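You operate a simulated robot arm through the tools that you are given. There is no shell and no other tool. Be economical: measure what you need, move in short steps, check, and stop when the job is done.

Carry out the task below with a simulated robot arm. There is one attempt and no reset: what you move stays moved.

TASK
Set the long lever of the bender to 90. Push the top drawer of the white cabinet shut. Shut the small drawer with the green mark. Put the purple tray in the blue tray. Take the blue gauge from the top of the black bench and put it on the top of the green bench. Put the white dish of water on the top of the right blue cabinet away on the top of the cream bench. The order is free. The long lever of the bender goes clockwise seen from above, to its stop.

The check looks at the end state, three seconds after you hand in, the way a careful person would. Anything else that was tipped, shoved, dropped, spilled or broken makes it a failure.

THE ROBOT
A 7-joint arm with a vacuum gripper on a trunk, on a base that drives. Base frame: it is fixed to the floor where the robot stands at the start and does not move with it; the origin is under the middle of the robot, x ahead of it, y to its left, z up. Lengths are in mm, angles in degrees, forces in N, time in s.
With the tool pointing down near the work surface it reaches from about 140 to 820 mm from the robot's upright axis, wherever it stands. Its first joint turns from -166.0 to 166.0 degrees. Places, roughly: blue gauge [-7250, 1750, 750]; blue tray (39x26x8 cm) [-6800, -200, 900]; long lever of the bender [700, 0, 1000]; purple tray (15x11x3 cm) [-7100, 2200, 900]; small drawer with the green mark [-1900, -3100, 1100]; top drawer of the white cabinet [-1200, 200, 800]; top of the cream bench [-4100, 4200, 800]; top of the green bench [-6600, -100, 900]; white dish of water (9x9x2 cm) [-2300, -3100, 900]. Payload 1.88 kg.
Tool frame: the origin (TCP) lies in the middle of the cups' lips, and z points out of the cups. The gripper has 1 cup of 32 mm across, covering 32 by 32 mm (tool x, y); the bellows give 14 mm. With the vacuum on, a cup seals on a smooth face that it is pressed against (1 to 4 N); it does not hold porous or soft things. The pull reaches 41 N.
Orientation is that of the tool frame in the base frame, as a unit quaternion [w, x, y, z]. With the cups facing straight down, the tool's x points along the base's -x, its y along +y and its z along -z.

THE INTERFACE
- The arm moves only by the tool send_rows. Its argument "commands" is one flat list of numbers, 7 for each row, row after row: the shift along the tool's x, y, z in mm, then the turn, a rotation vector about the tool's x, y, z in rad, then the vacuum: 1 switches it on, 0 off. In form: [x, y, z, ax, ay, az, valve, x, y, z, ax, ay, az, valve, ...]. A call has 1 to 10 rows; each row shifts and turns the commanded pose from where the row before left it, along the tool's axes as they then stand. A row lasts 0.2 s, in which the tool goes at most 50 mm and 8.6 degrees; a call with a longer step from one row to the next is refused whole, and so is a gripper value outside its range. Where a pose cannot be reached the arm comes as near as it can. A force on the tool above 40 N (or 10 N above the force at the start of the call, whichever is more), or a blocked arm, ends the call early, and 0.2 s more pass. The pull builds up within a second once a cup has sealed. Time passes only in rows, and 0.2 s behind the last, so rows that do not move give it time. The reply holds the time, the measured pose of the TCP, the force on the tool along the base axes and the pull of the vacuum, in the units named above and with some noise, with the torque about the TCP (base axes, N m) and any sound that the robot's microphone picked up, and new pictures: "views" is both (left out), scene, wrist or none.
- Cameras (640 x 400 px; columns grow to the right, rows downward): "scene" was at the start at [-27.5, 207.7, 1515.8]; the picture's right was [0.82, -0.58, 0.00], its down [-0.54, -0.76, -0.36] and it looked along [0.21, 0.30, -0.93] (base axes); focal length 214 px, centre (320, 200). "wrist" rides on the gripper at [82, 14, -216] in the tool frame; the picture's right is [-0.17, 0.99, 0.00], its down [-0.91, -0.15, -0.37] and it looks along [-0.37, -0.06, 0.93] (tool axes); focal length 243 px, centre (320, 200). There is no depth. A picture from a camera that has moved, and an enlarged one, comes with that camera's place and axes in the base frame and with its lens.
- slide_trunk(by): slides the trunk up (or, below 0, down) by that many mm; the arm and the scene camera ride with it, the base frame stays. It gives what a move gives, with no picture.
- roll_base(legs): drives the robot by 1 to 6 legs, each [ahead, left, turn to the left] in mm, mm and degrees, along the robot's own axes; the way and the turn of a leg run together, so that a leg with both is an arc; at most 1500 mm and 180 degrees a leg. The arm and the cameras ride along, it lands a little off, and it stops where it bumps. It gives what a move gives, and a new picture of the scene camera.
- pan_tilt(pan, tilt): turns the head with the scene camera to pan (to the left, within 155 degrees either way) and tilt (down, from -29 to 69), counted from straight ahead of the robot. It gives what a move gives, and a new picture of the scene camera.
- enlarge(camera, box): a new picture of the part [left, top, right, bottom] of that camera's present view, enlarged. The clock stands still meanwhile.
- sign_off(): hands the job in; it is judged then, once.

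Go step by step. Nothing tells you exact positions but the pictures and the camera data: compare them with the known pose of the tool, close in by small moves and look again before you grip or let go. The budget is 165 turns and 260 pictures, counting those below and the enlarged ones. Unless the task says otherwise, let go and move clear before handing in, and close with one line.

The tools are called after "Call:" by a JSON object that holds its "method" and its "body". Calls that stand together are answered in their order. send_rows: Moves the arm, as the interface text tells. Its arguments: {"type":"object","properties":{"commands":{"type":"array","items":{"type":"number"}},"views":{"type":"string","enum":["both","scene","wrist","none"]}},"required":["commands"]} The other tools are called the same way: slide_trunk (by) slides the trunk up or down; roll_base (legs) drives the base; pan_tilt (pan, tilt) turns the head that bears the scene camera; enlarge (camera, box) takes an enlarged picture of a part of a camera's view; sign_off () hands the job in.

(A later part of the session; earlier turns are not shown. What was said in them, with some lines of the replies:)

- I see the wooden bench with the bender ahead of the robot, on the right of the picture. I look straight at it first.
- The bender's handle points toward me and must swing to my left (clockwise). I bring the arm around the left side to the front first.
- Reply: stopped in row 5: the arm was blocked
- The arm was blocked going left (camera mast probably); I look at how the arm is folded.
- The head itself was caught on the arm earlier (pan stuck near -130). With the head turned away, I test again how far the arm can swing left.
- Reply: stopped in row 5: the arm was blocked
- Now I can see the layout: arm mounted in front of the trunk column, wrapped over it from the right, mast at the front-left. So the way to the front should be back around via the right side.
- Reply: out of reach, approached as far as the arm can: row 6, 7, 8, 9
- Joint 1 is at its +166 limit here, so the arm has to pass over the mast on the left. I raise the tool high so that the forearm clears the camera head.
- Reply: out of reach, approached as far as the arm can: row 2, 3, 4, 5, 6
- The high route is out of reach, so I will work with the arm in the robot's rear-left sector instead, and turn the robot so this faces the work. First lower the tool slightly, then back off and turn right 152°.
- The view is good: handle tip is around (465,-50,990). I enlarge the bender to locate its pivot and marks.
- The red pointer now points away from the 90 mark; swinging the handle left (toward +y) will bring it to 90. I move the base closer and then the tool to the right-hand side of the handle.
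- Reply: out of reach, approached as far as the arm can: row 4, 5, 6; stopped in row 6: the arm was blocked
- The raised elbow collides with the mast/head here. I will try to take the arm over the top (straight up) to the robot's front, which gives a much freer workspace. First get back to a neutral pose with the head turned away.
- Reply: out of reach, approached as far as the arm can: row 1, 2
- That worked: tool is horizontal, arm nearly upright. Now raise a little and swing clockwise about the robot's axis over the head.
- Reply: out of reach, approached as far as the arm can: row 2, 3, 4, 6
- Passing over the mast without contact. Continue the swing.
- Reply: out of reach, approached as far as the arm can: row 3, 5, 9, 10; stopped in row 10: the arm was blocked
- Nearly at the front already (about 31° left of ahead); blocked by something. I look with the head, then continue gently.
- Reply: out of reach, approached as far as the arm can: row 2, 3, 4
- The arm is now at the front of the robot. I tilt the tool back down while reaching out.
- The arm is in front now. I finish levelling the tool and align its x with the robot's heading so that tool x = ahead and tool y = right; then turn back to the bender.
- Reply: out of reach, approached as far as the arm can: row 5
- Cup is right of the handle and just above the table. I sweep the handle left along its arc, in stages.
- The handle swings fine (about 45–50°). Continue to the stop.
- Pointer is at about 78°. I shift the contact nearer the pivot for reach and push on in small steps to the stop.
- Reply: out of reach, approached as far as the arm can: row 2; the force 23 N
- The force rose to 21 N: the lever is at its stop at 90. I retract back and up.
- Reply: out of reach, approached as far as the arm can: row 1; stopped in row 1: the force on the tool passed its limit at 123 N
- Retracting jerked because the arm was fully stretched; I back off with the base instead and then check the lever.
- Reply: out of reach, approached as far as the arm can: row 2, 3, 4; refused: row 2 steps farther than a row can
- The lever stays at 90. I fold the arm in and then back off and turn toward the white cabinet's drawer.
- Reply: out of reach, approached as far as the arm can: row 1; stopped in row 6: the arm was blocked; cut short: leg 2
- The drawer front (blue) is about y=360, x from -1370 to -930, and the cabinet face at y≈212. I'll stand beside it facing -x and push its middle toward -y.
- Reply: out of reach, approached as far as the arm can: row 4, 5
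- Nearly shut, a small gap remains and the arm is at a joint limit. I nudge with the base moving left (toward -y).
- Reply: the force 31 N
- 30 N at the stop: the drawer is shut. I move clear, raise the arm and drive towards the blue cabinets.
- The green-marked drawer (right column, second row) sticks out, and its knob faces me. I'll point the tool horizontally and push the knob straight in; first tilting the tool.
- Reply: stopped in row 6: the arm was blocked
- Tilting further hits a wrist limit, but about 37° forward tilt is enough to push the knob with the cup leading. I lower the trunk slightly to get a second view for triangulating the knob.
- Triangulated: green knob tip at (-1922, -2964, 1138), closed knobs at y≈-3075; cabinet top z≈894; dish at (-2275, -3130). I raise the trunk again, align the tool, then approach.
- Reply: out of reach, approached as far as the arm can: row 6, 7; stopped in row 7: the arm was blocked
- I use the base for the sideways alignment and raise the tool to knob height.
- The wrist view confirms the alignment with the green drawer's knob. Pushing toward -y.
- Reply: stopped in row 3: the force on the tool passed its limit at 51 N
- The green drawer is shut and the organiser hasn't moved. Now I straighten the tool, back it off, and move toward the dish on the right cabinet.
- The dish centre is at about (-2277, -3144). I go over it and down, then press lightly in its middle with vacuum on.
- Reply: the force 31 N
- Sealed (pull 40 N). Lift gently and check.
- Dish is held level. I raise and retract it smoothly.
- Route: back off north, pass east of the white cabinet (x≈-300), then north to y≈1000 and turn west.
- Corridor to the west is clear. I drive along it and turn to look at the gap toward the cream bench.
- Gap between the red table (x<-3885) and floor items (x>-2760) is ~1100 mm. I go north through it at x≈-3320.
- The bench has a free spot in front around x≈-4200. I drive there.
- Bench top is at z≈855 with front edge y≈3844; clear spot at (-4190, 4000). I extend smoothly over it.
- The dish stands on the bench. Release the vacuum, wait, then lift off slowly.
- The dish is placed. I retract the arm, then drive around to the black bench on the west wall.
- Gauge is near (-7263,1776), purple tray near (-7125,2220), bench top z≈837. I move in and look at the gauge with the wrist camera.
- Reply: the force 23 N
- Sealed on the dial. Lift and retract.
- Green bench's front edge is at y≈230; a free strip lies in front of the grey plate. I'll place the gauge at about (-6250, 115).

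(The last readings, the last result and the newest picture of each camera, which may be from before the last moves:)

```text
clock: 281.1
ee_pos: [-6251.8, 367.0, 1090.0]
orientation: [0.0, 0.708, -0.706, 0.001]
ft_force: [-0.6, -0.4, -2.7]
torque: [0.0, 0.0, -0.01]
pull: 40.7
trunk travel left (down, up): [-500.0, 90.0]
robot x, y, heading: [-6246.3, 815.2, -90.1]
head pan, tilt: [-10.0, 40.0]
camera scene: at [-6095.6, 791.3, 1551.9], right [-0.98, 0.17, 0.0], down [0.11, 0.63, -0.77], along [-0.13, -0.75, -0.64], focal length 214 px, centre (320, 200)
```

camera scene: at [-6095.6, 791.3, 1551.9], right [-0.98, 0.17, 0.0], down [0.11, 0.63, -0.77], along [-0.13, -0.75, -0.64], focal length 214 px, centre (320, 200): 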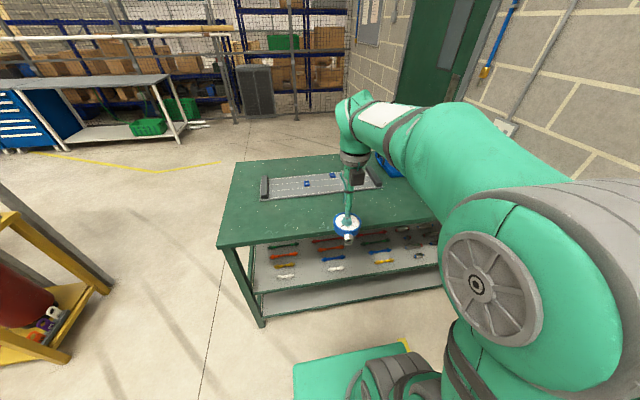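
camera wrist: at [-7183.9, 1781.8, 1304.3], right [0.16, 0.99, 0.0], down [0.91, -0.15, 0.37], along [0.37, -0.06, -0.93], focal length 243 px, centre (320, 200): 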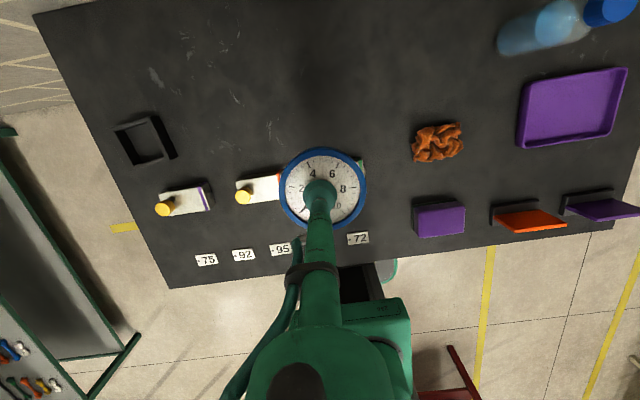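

Call:
{"method": "send_rows", "body": {"commands": [15, 0, 0, 0, 0, 0, 1, 30, 0, 0, 0, 0, 0, 1, 35, 0, 0, 0, 0, 0, 1, 35, 0, 0, 0, 0, 0, 1, 35, 0, 0, 0, 0, 0, 1, 35, 0, 0, 0, 0, 0, 1, 35, 0, 0, 0, 0, 0, 1, 35, 0, 0, 0, 0, 0, 1, 27, 0, 0, 0, 0, 0, 1, 15, 0, 0, 0, 0, 0, 1], "views": "none"}}

Call:
{"method": "send_rows", "body": {"commands": [0, 0, 20, 0, 0, 0, 1, 0, 0, 35, 0, 0, 0, 1, 0, 0, 35, 0, 0, 0, 1, 0, 0, 30, 0, 0, 0, 1, 0, 0, 20, 0, 0, 0, 1], "views": "both"}}

```text
clock: 283.3
ee_pos: [-6250.7, 68.2, 1090.6]
orientation: [-0.001, 0.707, -0.707, 0.001]
ft_force: [0.2, 0.5, -2.9]
torque: [0.03, 0.0, 0.02]
pull: 40.2
trunk travel left (down, up): [-500.0, 90.0]
robot x, y, heading: [-6248.9, 816.0, -89.6]
head pan, tilt: [-10.0, 40.0]
```

```text
clock: 284.5
ee_pos: [-6250.8, 70.8, 949.3]
orientation: [0.0, 0.708, -0.707, -0.001]
ft_force: [0.0, 0.6, -2.8]
torque: [0.0, -0.01, 0.0]
pull: 40.7
trunk travel left (down, up): [-500.0, 90.0]
robot x, y, heading: [-6244.8, 817.5, -90.1]
head pan, tilt: [-10.0, 40.0]
camera scene: at [-6095.7, 791.1, 1551.9], right [-0.98, 0.17, 0.0], down [0.11, 0.63, -0.77], along [-0.13, -0.75, -0.64], focal length 214 px, centre (320, 200)
camera wrist: at [-6262.8, -12.8, 1164.0], right [-0.99, 0.16, 0.0], down [0.15, 0.91, 0.37], along [0.06, 0.37, -0.93], focal length 243 px, centre (320, 200)
```

scene: 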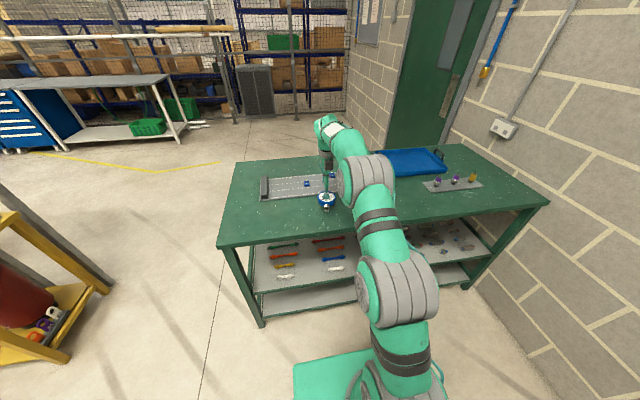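
wrist: 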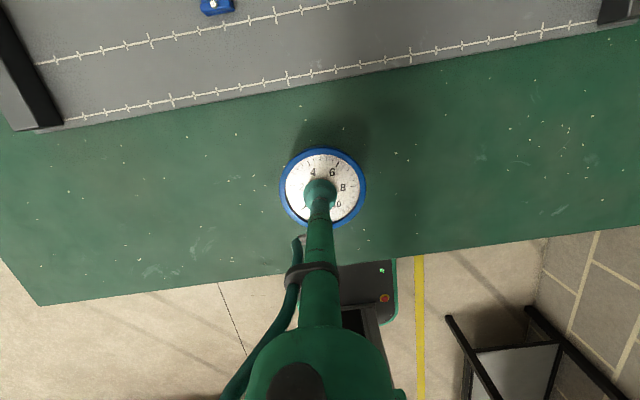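

Call:
{"method": "send_rows", "body": {"commands": [0, 0, 14, 0, 0, 0, 1, 0, 0, 8, 0, 0, 0, 1, 0, 0, 4, 0, 0, 0, 1, 0, 0, 3, 0, 0, 0, 1, 0, 0, 3, 0, 0, 0, 1, 0, 0, 0, 0, 0, 0, 1], "views": "none"}}

```text
clock: 285.9
ee_pos: [-6251.0, 69.8, 918.6]
orientation: [0.0, 0.708, -0.706, 0.0]
ft_force: [0.5, -0.1, -2.3]
torque: [-0.01, 0.03, -0.03]
pull: 40.8
trunk travel left (down, up): [-500.0, 90.0]
robot x, y, heading: [-6243.7, 815.1, -90.1]
head pan, tilt: [-10.0, 40.0]
```

Call:
{"method": "send_rows", "body": {"commands": [0, 0, 3, 0, 0, 0, 1, 0, 0, 3, 0, 0, 0, 1, 0, 0, 0, 0, 0, 0, 1], "views": "none"}}

Call:
{"method": "enlarge", "body": {"camera": "scene", "box": [280, 160, 380, 230]}}

```text
clock: 286.7
ee_pos: [-6252.0, 68.3, 912.1]
orientation: [0.001, 0.708, -0.706, 0.0]
ft_force: [0.5, -0.7, 1.2]
torque: [0.06, 0.07, 0.0]
pull: 40.2
trunk travel left (down, up): [-500.0, 90.0]
robot x, y, heading: [-6243.9, 818.6, -90.2]
head pan, tilt: [-10.0, 40.0]
```

```text
5.71 times, centred on (330, 195) of scene
camera zoom: at [-6095.6, 791.4, 1552.0], right [-0.98, 0.17, 0.0], down [0.11, 0.63, -0.77], along [-0.13, -0.75, -0.64], focal length 1226 px, centre (263, 229)
```

zoom: 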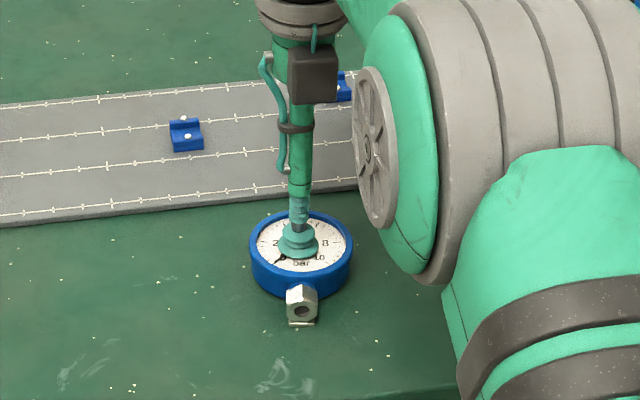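

Contact made. Press 2 mm more, release, lift off.

Call:
{"method": "send_rows", "body": {"commands": [0, 0, 2, 0, 0, 0, 1, 0, 0, 0, 0, 0, 0, 0, 0, 0, 0, 0, 0, 0, 0, 0, 0, 0, 0, 0, 0, 0, 0, 0, 0, 0, 0, 0, 0, 0, 0, -4, 0, 0, 0, 0, 0, 0, -8, 0, 0, 0, 0, 0, 0, -30, 0, 0, 0, 0, 0, 0, -40, 0, 0, 0, 0, 0, 0, -40, 0, 0, 0, 0], "views": "wrist"}}

Call:
{"method": "enlarge", "body": {"camera": "scene", "box": [360, 130, 500, 220]}}

```text
clock: 288.9
ee_pos: [-6252.0, 71.2, 1030.6]
orientation: [0.0, 0.708, -0.707, 0.0]
ft_force: [0.2, 0.1, 0.4]
torque: [-0.03, 0.0, -0.02]
pull: 0.1
trunk travel left (down, up): [-500.0, 90.0]
robot x, y, heading: [-6247.1, 817.4, -89.9]
head pan, tilt: [-10.0, 40.0]
camera wrist: at [-6263.8, -13.6, 1245.5], right [-0.99, 0.16, 0.0], down [0.15, 0.91, 0.38], along [0.06, 0.37, -0.93], focal length 243 px, centre (320, 200)
```

wrist: 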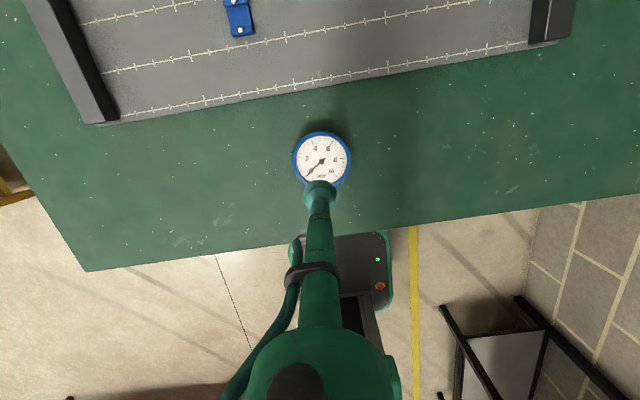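

```text
4.44 times, centred on (430, 175) of scene
camera zoom: at [-6095.7, 791.2, 1551.9], right [-0.98, 0.17, 0.0], down [0.11, 0.63, -0.77], along [-0.13, -0.75, -0.64], focal length 953 px, centre (-169, 311)
```

zoom: 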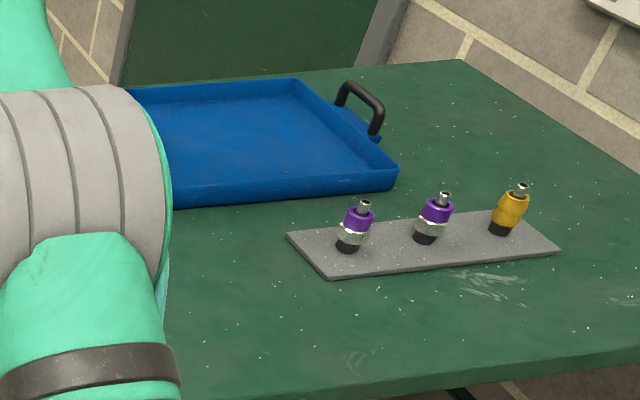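

The gauge sits well on the green bench. Retract and return to the black bench for the purple tray.

Call:
{"method": "send_rows", "body": {"commands": [-15, 0, -35, 0, 0, 0, 0, -30, 0, -25, 0, 0, 0, 0, -40, 0, 0, 0, 0, 0, 0, -45, 0, 0, 0, 0, 0, 0, -45, 0, 0, 0, 0, 0, 0, -45, 0, 0, 0, 0, 0, 0, -45, 0, 0, 0, 0, 0, 0, -35, 0, 0, 0, 0, 0, 0], "views": "none"}}

Call:
{"method": "pan_tilt", "body": {"pan": 0, "tilt": 40}}

Call:
{"method": "roll_base", "body": {"legs": [[-1350, 0, 0], [0, 0, -90], [240, 0, 0]]}}

```text
clock: 290.7
ee_pos: [-6251.4, 370.8, 1091.8]
orientation: [0.0, 0.708, -0.706, 0.0]
ft_force: [0.5, 0.3, -0.4]
torque: [0.02, -0.01, 0.0]
pull: 0.1
trunk travel left (down, up): [-500.0, 90.0]
robot x, y, heading: [-6247.2, 818.4, -90.0]
head pan, tilt: [-10.0, 40.0]
```

```text
clock: 291.4
ee_pos: [-6251.6, 370.6, 1092.1]
orientation: [0.0, 0.707, -0.707, 0.001]
ft_force: [-0.7, -0.1, 0.6]
torque: [-0.07, 0.0, -0.04]
pull: 0.0
trunk travel left (down, up): [-500.0, 90.0]
robot x, y, heading: [-6244.1, 817.9, -89.7]
head pan, tilt: [0.0, 40.0]
camera scene: at [-6080.9, 790.0, 1551.9], right [-1.0, 0.0, 0.0], down [0.0, 0.64, -0.77], along [0.0, -0.77, -0.64], focal length 214 px, centre (320, 200)
```

scene: 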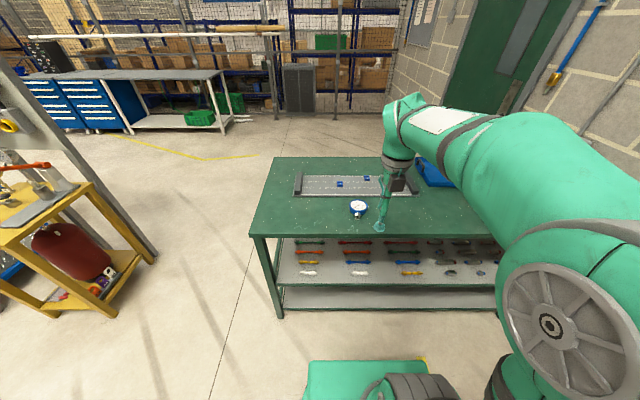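

```text
clock: 303.4
ee_pos: [-6954.0, 2154.3, 1092.1]
orientation: [0.0, -0.009, 1.0, 0.0]
ft_force: [-0.6, -0.4, 0.6]
torque: [-0.01, 0.0, 0.04]
pull: 0.0
trunk travel left (down, up): [-500.0, 90.0]
robot x, y, heading: [-6509.4, 2152.3, -179.0]
head pan, tilt: [0.0, 40.0]
camera scene: at [-6529.1, 1988.1, 1551.9], right [-0.02, 1.0, 0.0], down [0.64, 0.01, -0.77], along [-0.77, -0.01, -0.64], focal length 214 px, centre (320, 200)
```

scene: 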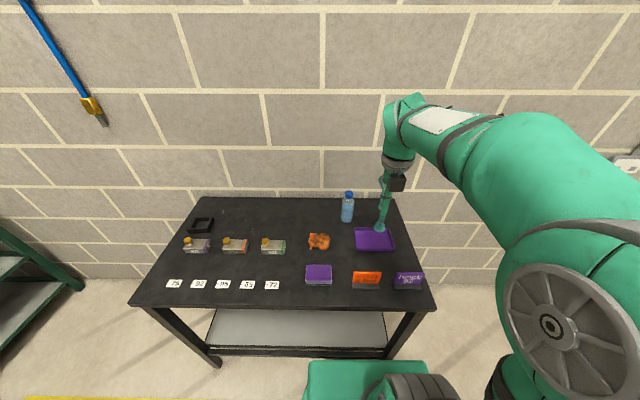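

Call:
{"method": "send_rows", "body": {"commands": [42, 15, 0, 0, 0, 0, 0, 42, 15, 0, 0, 0, 0, 0, 42, 15, 0, 0, 0, 0, 0, 40, 15, 20, 0, 0, 0, 0, 0, 0, 40, 0, 0, 0, 0, 0, 0, 40, 0, 0, 0, 0, 0, 0, 40, 0, 0, 0, 0], "views": "both"}}

```text
clock: 305.0
ee_pos: [-7119.9, 2212.0, 951.0]
orientation: [-0.001, -0.009, 1.0, 0.0]
ft_force: [0.1, 1.1, 0.5]
torque: [-0.02, 0.0, 0.04]
pull: 0.0
trunk travel left (down, up): [-500.0, 90.0]
robot x, y, heading: [-6503.2, 2156.1, -179.2]
head pan, tilt: [0.0, 40.0]
camera scene: at [-6529.2, 1988.1, 1552.0], right [-0.02, 1.0, 0.0], down [0.64, 0.01, -0.77], along [-0.77, -0.01, -0.64], focal length 214 px, centre (320, 200)
camera wrist: at [-7200.2, 2222.2, 1165.7], right [0.15, 0.99, 0.0], down [0.92, -0.14, 0.37], along [0.37, -0.06, -0.93], focal length 243 px, centre (320, 200)
```

scene: 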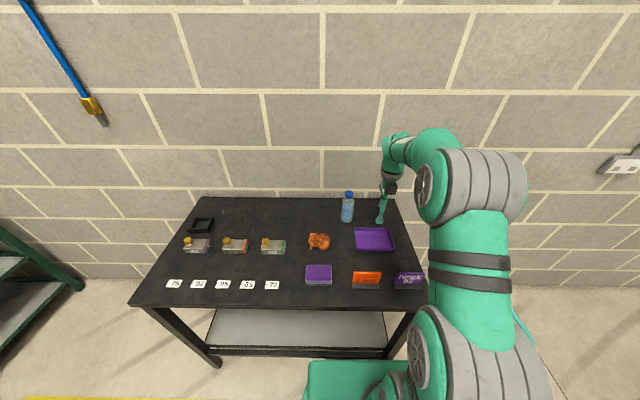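
wrist: 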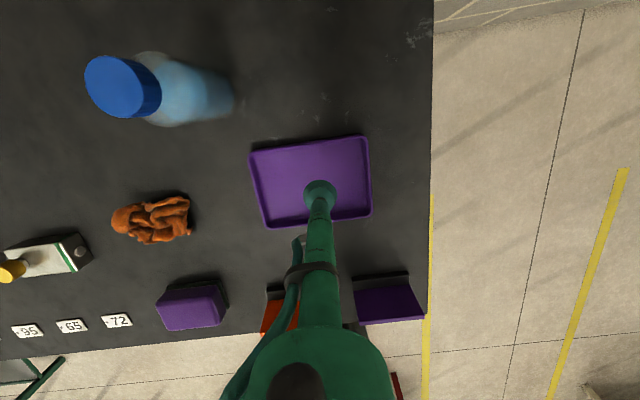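

Call:
{"method": "send_rows", "body": {"commands": [-20, -18, 0, 0, 0, 0, 0, 0, 0, 40, 0, 0, 0, 0, 0, 0, 35, 0, 0, 0, 0], "views": "wrist"}}

```text
clock: 305.8
ee_pos: [-7099.7, 2193.8, 875.4]
orientation: [0.0, -0.008, 1.0, -0.001]
ft_force: [0.2, -1.3, -0.7]
torque: [0.03, -0.02, 0.0]
pull: 0.0
trunk travel left (down, up): [-500.0, 90.0]
robot x, y, heading: [-6505.1, 2153.3, -179.2]
head pan, tilt: [0.0, 40.0]
camera wrist: at [-7179.8, 2205.2, 1090.0], right [0.15, 0.99, 0.0], down [0.92, -0.14, 0.37], along [0.37, -0.06, -0.93], focal length 243 px, centre (320, 200)
```

wrist: 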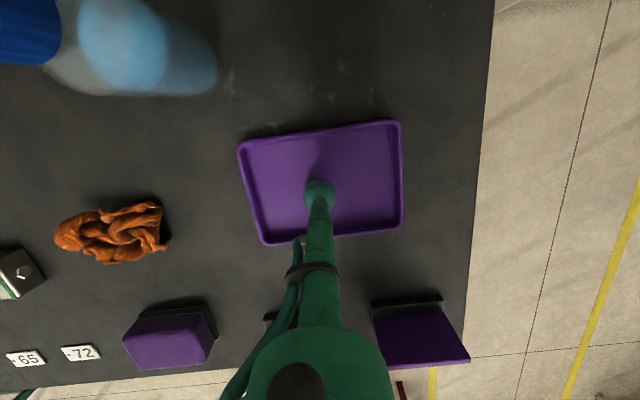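

Call:
{"method": "send_rows", "body": {"commands": [0, 0, 18, 0, 0, 0, 1, 0, 0, 8, 0, 0, 0, 1, 0, 0, 5, 0, 0, 0, 1, 0, 0, 4, 0, 0, 0, 1, 0, 0, 3, 0, 0, 0, 1, 0, 0, 0, 0, 0, 0, 1, 0, 0, 0, 0, 0, 0, 1], "views": "none"}}

```text
clock: 307.4
ee_pos: [-7099.7, 2193.1, 840.1]
orientation: [-0.001, -0.008, 1.0, 0.0]
ft_force: [7.3, 6.0, 29.3]
torque: [-0.18, 0.14, -0.38]
pull: 40.8
trunk travel left (down, up): [-500.0, 90.0]
robot x, y, heading: [-6505.2, 2155.5, -178.9]
head pan, tilt: [0.0, 40.0]
```

Sealed. Lift and retract the tray.

Call:
{"method": "send_rows", "body": {"commands": [0, 0, -8, 0, 0, 0, 1, 0, 0, -20, 0, 0, 0, 1, 0, 0, -35, 0, 0, 0, 1, 0, 0, -40, 0, 0, 0, 1, 0, 0, -40, 0, 0, 0, 1, -10, -10, -40, 0, 0, 0, 1, -30, -10, -35, 0, 0, 0, 1, -35, -10, -25, 0, 0, 0, 1, -35, -10, -10, 0, 0, 0, 1, -35, 0, 0, 0, 0, 0, 1], "views": "both"}}

```text
clock: 309.6
ee_pos: [-6953.5, 2156.2, 1091.0]
orientation: [-0.001, -0.009, 1.0, 0.001]
ft_force: [0.6, 0.1, -1.2]
torque: [-0.01, -0.01, -0.04]
pull: 40.8
trunk travel left (down, up): [-500.0, 90.0]
robot x, y, heading: [-6508.4, 2153.4, -179.0]
head pan, tilt: [0.0, 40.0]
camera scene: at [-6529.0, 1988.0, 1551.9], right [-0.02, 1.0, 0.0], down [0.64, 0.01, -0.77], along [-0.77, -0.01, -0.64], focal length 214 px, centre (320, 200)
camera wrist: at [-7034.7, 2166.4, 1304.7], right [0.15, 0.99, 0.0], down [0.92, -0.14, 0.37], along [0.37, -0.06, -0.93], focal length 243 px, centre (320, 200)
```

scene: 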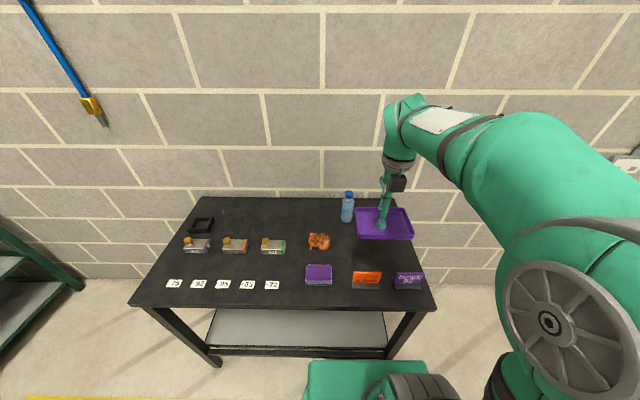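
wrist: 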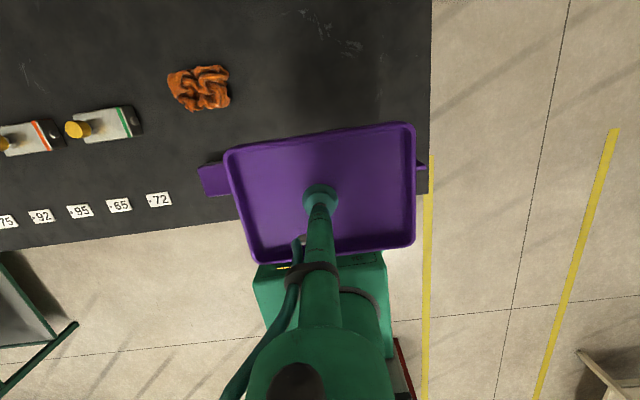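

Call:
{"method": "roll_base", "body": {"legs": [[-250, 0, 0], [0, 0, 89], [1150, 0, 0], [0, -480, 0]]}}

```text
clock: 323.1
ee_pos: [-6781.9, 566.7, 1090.0]
orientation: [0.0, -0.696, 0.718, 0.0]
ft_force: [-0.1, -0.7, -2.1]
torque: [-0.02, -0.01, 0.01]
pull: 40.9
trunk travel left (down, up): [-500.0, 90.0]
robot x, y, heading: [-6760.4, 1012.6, -91.8]
head pan, tilt: [0.0, 40.0]
camera scene: at [-6595.3, 982.4, 1551.9], right [-1.0, 0.03, 0.0], down [0.02, 0.64, -0.77], along [-0.02, -0.77, -0.64], focal length 214 px, centre (320, 200)
```

scene: 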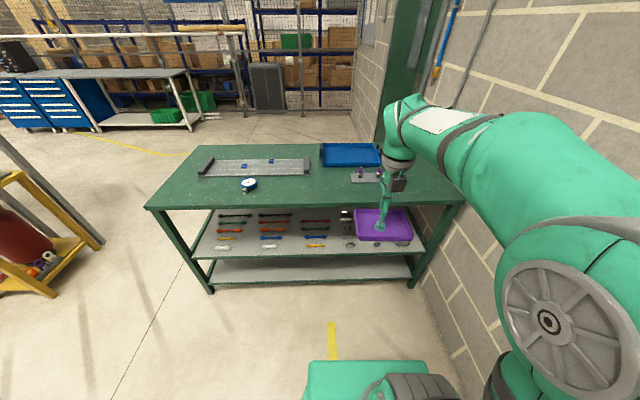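

Call:
{"method": "enlarge", "body": {"camera": "scene", "box": [300, 130, 400, 200]}}

```text
5.71 times, centred on (350, 165) of scene
camera zoom: at [-6595.3, 982.4, 1551.9], right [-1.0, 0.03, 0.0], down [0.02, 0.64, -0.77], along [-0.02, -0.77, -0.64], focal length 1226 px, centre (149, 400)
```

zoom: 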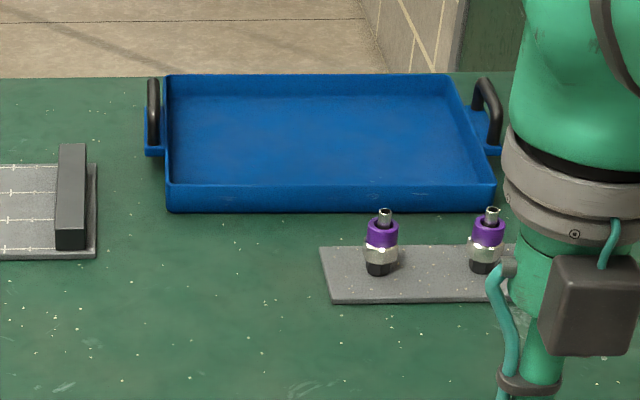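

The blue tray's inside centre is about (-6812, -264). I align and drive up to the bench.

Call:
{"method": "roll_base", "body": {"legs": [[0, 0, 1.8], [0, -45, 0], [505, 0, 0]]}}

```text
clock: 326.9
ee_pos: [-6801.7, 62.7, 1090.4]
orientation: [0.0, 0.711, -0.703, 0.0]
ft_force: [-0.3, 1.0, -1.7]
torque: [0.03, 0.0, -0.03]
pull: 41.1
trunk travel left (down, up): [-500.0, 90.0]
robot x, y, heading: [-6792.8, 510.9, -89.3]
head pan, tilt: [0.0, 40.0]
camera scene: at [-6634.0, 485.4, 1551.9], right [-1.0, -0.01, 0.0], down [-0.01, 0.64, -0.77], along [0.01, -0.77, -0.64], focal length 214 px, centre (320, 200)
```

scene: 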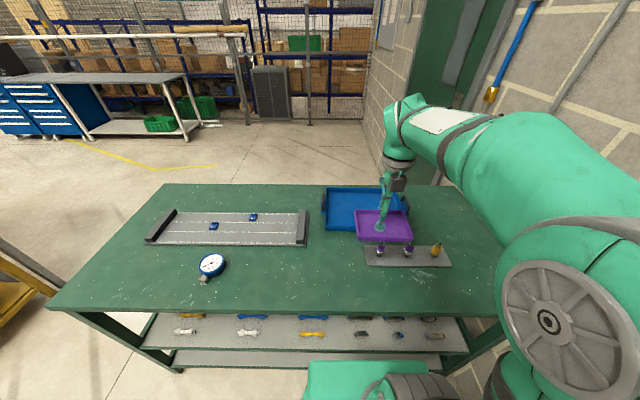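

Call:
{"method": "send_rows", "body": {"commands": [15, 2, 0, 0, 0, 0, 1, 30, 2, 0, 0, 0, 0, 1, 38, 3, 0, 0, 0, 0, 1, 38, 3, 0, 0, 0, 0, 1, 38, 3, 0, 0, 0, 0, 1, 38, 3, 0, 0, 0, 0, 1, 38, 3, 0, 0, 0, 0, 1, 38, 3, 0, 0, 0, 0, 1, 30, 0, 0, 0, 0, 0, 1, 15, 0, 0, 0, 0, 0, 1], "views": "none"}}

Call:
{"method": "send_rows", "body": {"commands": [0, 0, 25, 0, 0, 0, 1, 0, 0, 35, 0, 0, 0, 1, 0, 0, 35, 0, 0, 0, 1], "views": "both"}}

```text
clock: 329.1
ee_pos: [-6819.5, -257.3, 1086.9]
orientation: [-0.001, 0.713, -0.701, 0.0]
ft_force: [0.4, 0.2, -1.8]
torque: [0.07, -0.03, -0.03]
pull: 40.8
trunk travel left (down, up): [-500.0, 90.0]
robot x, y, heading: [-6795.3, 509.3, -89.4]
head pan, tilt: [0.0, 40.0]
```

```text
clock: 329.9
ee_pos: [-6820.9, -257.0, 994.4]
orientation: [0.0, 0.712, -0.702, 0.001]
ft_force: [-0.2, 0.5, -2.0]
torque: [-0.01, -0.02, 0.02]
pull: 40.8
trunk travel left (down, up): [-500.0, 90.0]
robot x, y, heading: [-6794.9, 510.2, -89.1]
head pan, tilt: [0.0, 40.0]
camera scene: at [-6633.9, 485.3, 1552.0], right [-1.0, -0.01, 0.0], down [-0.01, 0.64, -0.77], along [0.01, -0.77, -0.64], focal length 214 px, centre (320, 200)
camera wrist: at [-6831.8, -340.9, 1208.8], right [-0.99, 0.15, 0.0], down [0.14, 0.92, 0.37], along [0.06, 0.37, -0.93], focal length 243 px, centre (320, 200)
```

scene: 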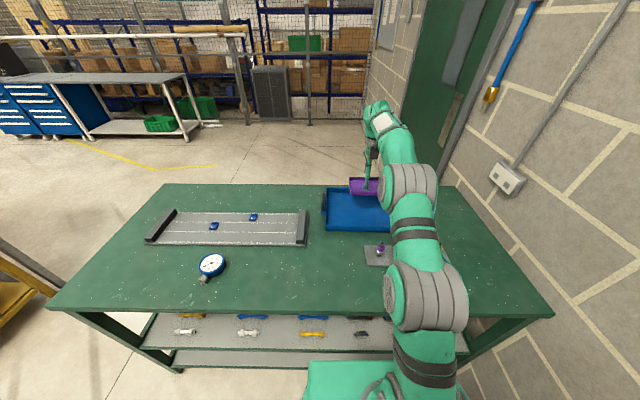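
wrist: 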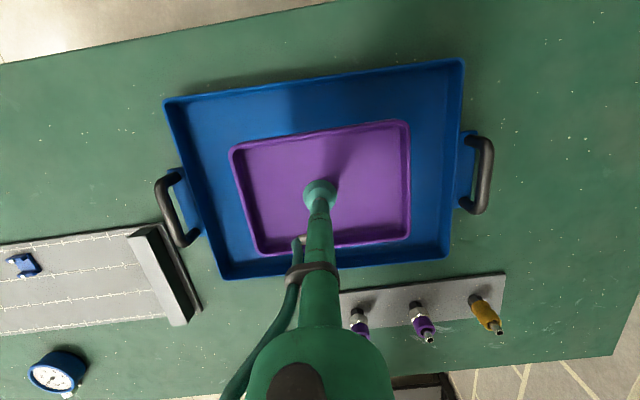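

Well centred over the blue tray. Lower it in.

Call:
{"method": "send_rows", "body": {"commands": [0, 0, 35, 0, 0, 0, 1, 0, 0, 35, 0, 0, 0, 1, 0, 0, 18, 0, 0, 0, 1, 0, 0, 8, 0, 0, 0, 1, 0, 0, 4, 0, 0, 0, 1, 0, 0, 3, 0, 0, 0, 1, 0, 0, 0, 0, 0, 0, 1], "views": "wrist"}}

```text
clock: 331.5
ee_pos: [-6817.7, -256.7, 892.6]
orientation: [0.0, 0.712, -0.703, 0.0]
ft_force: [0.8, -0.1, -1.8]
torque: [0.01, 0.01, 0.03]
pull: 40.5
trunk travel left (down, up): [-500.0, 90.0]
robot x, y, heading: [-6798.1, 510.1, -89.3]
head pan, tilt: [0.0, 40.0]
camera wrist: at [-6829.2, -340.8, 1105.8], right [-0.99, 0.15, 0.0], down [0.14, 0.92, 0.38], along [0.06, 0.37, -0.93], focal length 243 px, centre (320, 200)
```

wrist: 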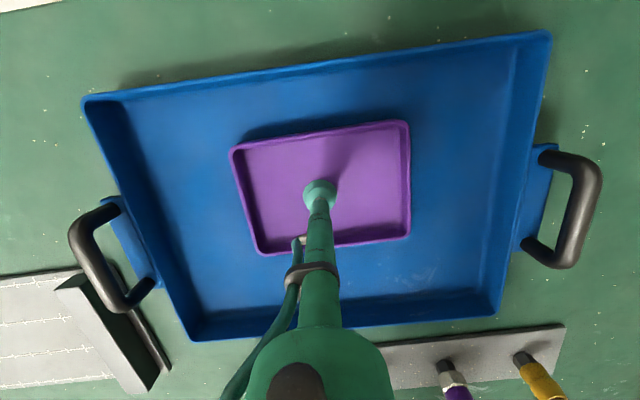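

Call:
{"method": "send_rows", "body": {"commands": [0, 0, 3, 0, 0, 0, 1, 0, 0, 3, 0, 0, 0, 1, 0, 0, 3, 0, 0, 0, 1, 0, 0, 0, 0, 0, 0, 1], "views": "none"}}

```text
clock: 332.5
ee_pos: [-6818.5, -257.5, 886.5]
orientation: [0.003, 0.712, -0.702, 0.002]
ft_force: [1.0, 2.1, 30.1]
torque: [0.14, -0.05, -0.22]
pull: 40.7
trunk travel left (down, up): [-500.0, 90.0]
robot x, y, heading: [-6800.6, 508.7, -89.2]
head pan, tilt: [0.0, 40.0]
```

Contact. Release and lift away.

Call:
{"method": "send_rows", "body": {"commands": [0, 0, -2, 0, 0, 0, 0, 0, 0, 0, 0, 0, 0, 0, 0, 0, 0, 0, 0, 0, 0, 0, 0, 0, 0, 0, 0, 0, 0, 0, 0, 0, 0, 0, 0, 0, 0, -5, 0, 0, 0, 0, 0, 0, -15, 0, 0, 0, 0, 0, 0, -35, 0, 0, 0, 0, 0, 0, -45, 0, 0, 0, 0, 0, 0, -45, 0, 0, 0, 0], "views": "wrist"}}

```text
clock: 334.7
ee_pos: [-6817.9, -254.6, 1030.7]
orientation: [0.0, 0.712, -0.702, 0.0]
ft_force: [0.3, 0.9, -1.4]
torque: [0.01, 0.03, -0.01]
pull: 0.0
trunk travel left (down, up): [-500.0, 90.0]
robot x, y, heading: [-6800.6, 512.1, -89.2]
head pan, tilt: [0.0, 40.0]
camera wrist: at [-6829.4, -338.6, 1245.6], right [-0.99, 0.15, 0.0], down [0.14, 0.92, 0.38], along [0.06, 0.37, -0.93], focal length 243 px, centre (320, 200)
```

wrist: 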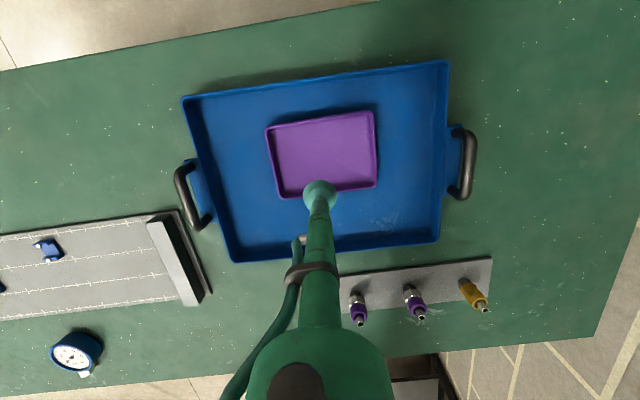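

The purple tray lies in the blue tray. I retract the arm clear of the bench.

Call:
{"method": "send_rows", "body": {"commands": [-15, 0, -30, 0, 0, 0, 0, -30, 0, -25, 0, 0, 0, 0, -40, 0, 0, 0, 0, 0, 0, -45, 0, 0, 0, 0, 0, 0, -45, 0, 0, 0, 0, 0, 0, -45, 0, 0, 0, 0, 0, 0, -45, 0, 0, 0, 0, 0, 0, -40, 0, 0, 0, 0, 0, 0], "views": "none"}}

Call:
{"method": "roll_base", "body": {"legs": [[-400, 0, 0]]}}

```text
clock: 336.5
ee_pos: [-6825.0, 50.7, 1086.4]
orientation: [-0.001, 0.712, -0.702, 0.0]
ft_force: [-0.3, -0.7, 1.3]
torque: [0.03, 0.0, -0.01]
pull: 0.0
trunk travel left (down, up): [-500.0, 90.0]
robot x, y, heading: [-6798.0, 513.0, -89.2]
head pan, tilt: [0.0, 40.0]
```

```text
clock: 339.0
ee_pos: [-6830.7, 452.3, 1086.5]
orientation: [0.0, 0.711, -0.703, 0.0]
ft_force: [-0.1, 0.4, -0.7]
torque: [-0.01, 0.03, -0.01]
pull: 0.1
trunk travel left (down, up): [-500.0, 90.0]
robot x, y, heading: [-6803.4, 909.2, -89.0]
head pan, tilt: [0.0, 40.0]
camera scene: at [-6639.2, 888.2, 1551.9], right [-1.0, -0.01, 0.0], down [-0.01, 0.64, -0.77], along [0.01, -0.77, -0.64], focal length 214 px, centre (320, 200)
```

scene: 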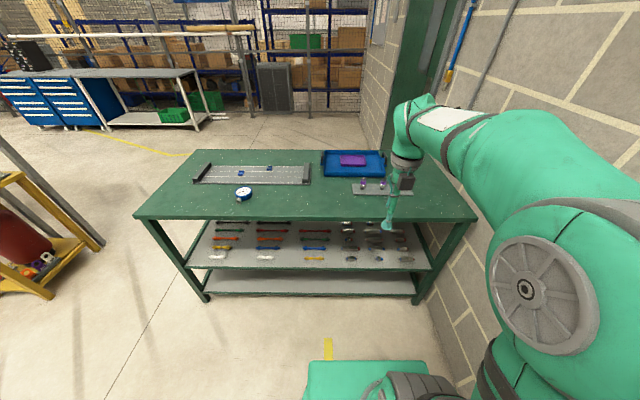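

All six jobs are done and the robot is clear; I hand in.

Call:
{"method": "sign_off", "body": {}}

```text
The job is handed in.
```

All six jobs are finished and handed in: the bender lever is at 90 against its stop, both drawers are shut, the purple tray is in the blue tray, the gauge is on the green bench, and the dish is on the cream bench. One base move early on was cut short near the white cabinet. I saw no contact or damage there, but I never found out why it stopped.
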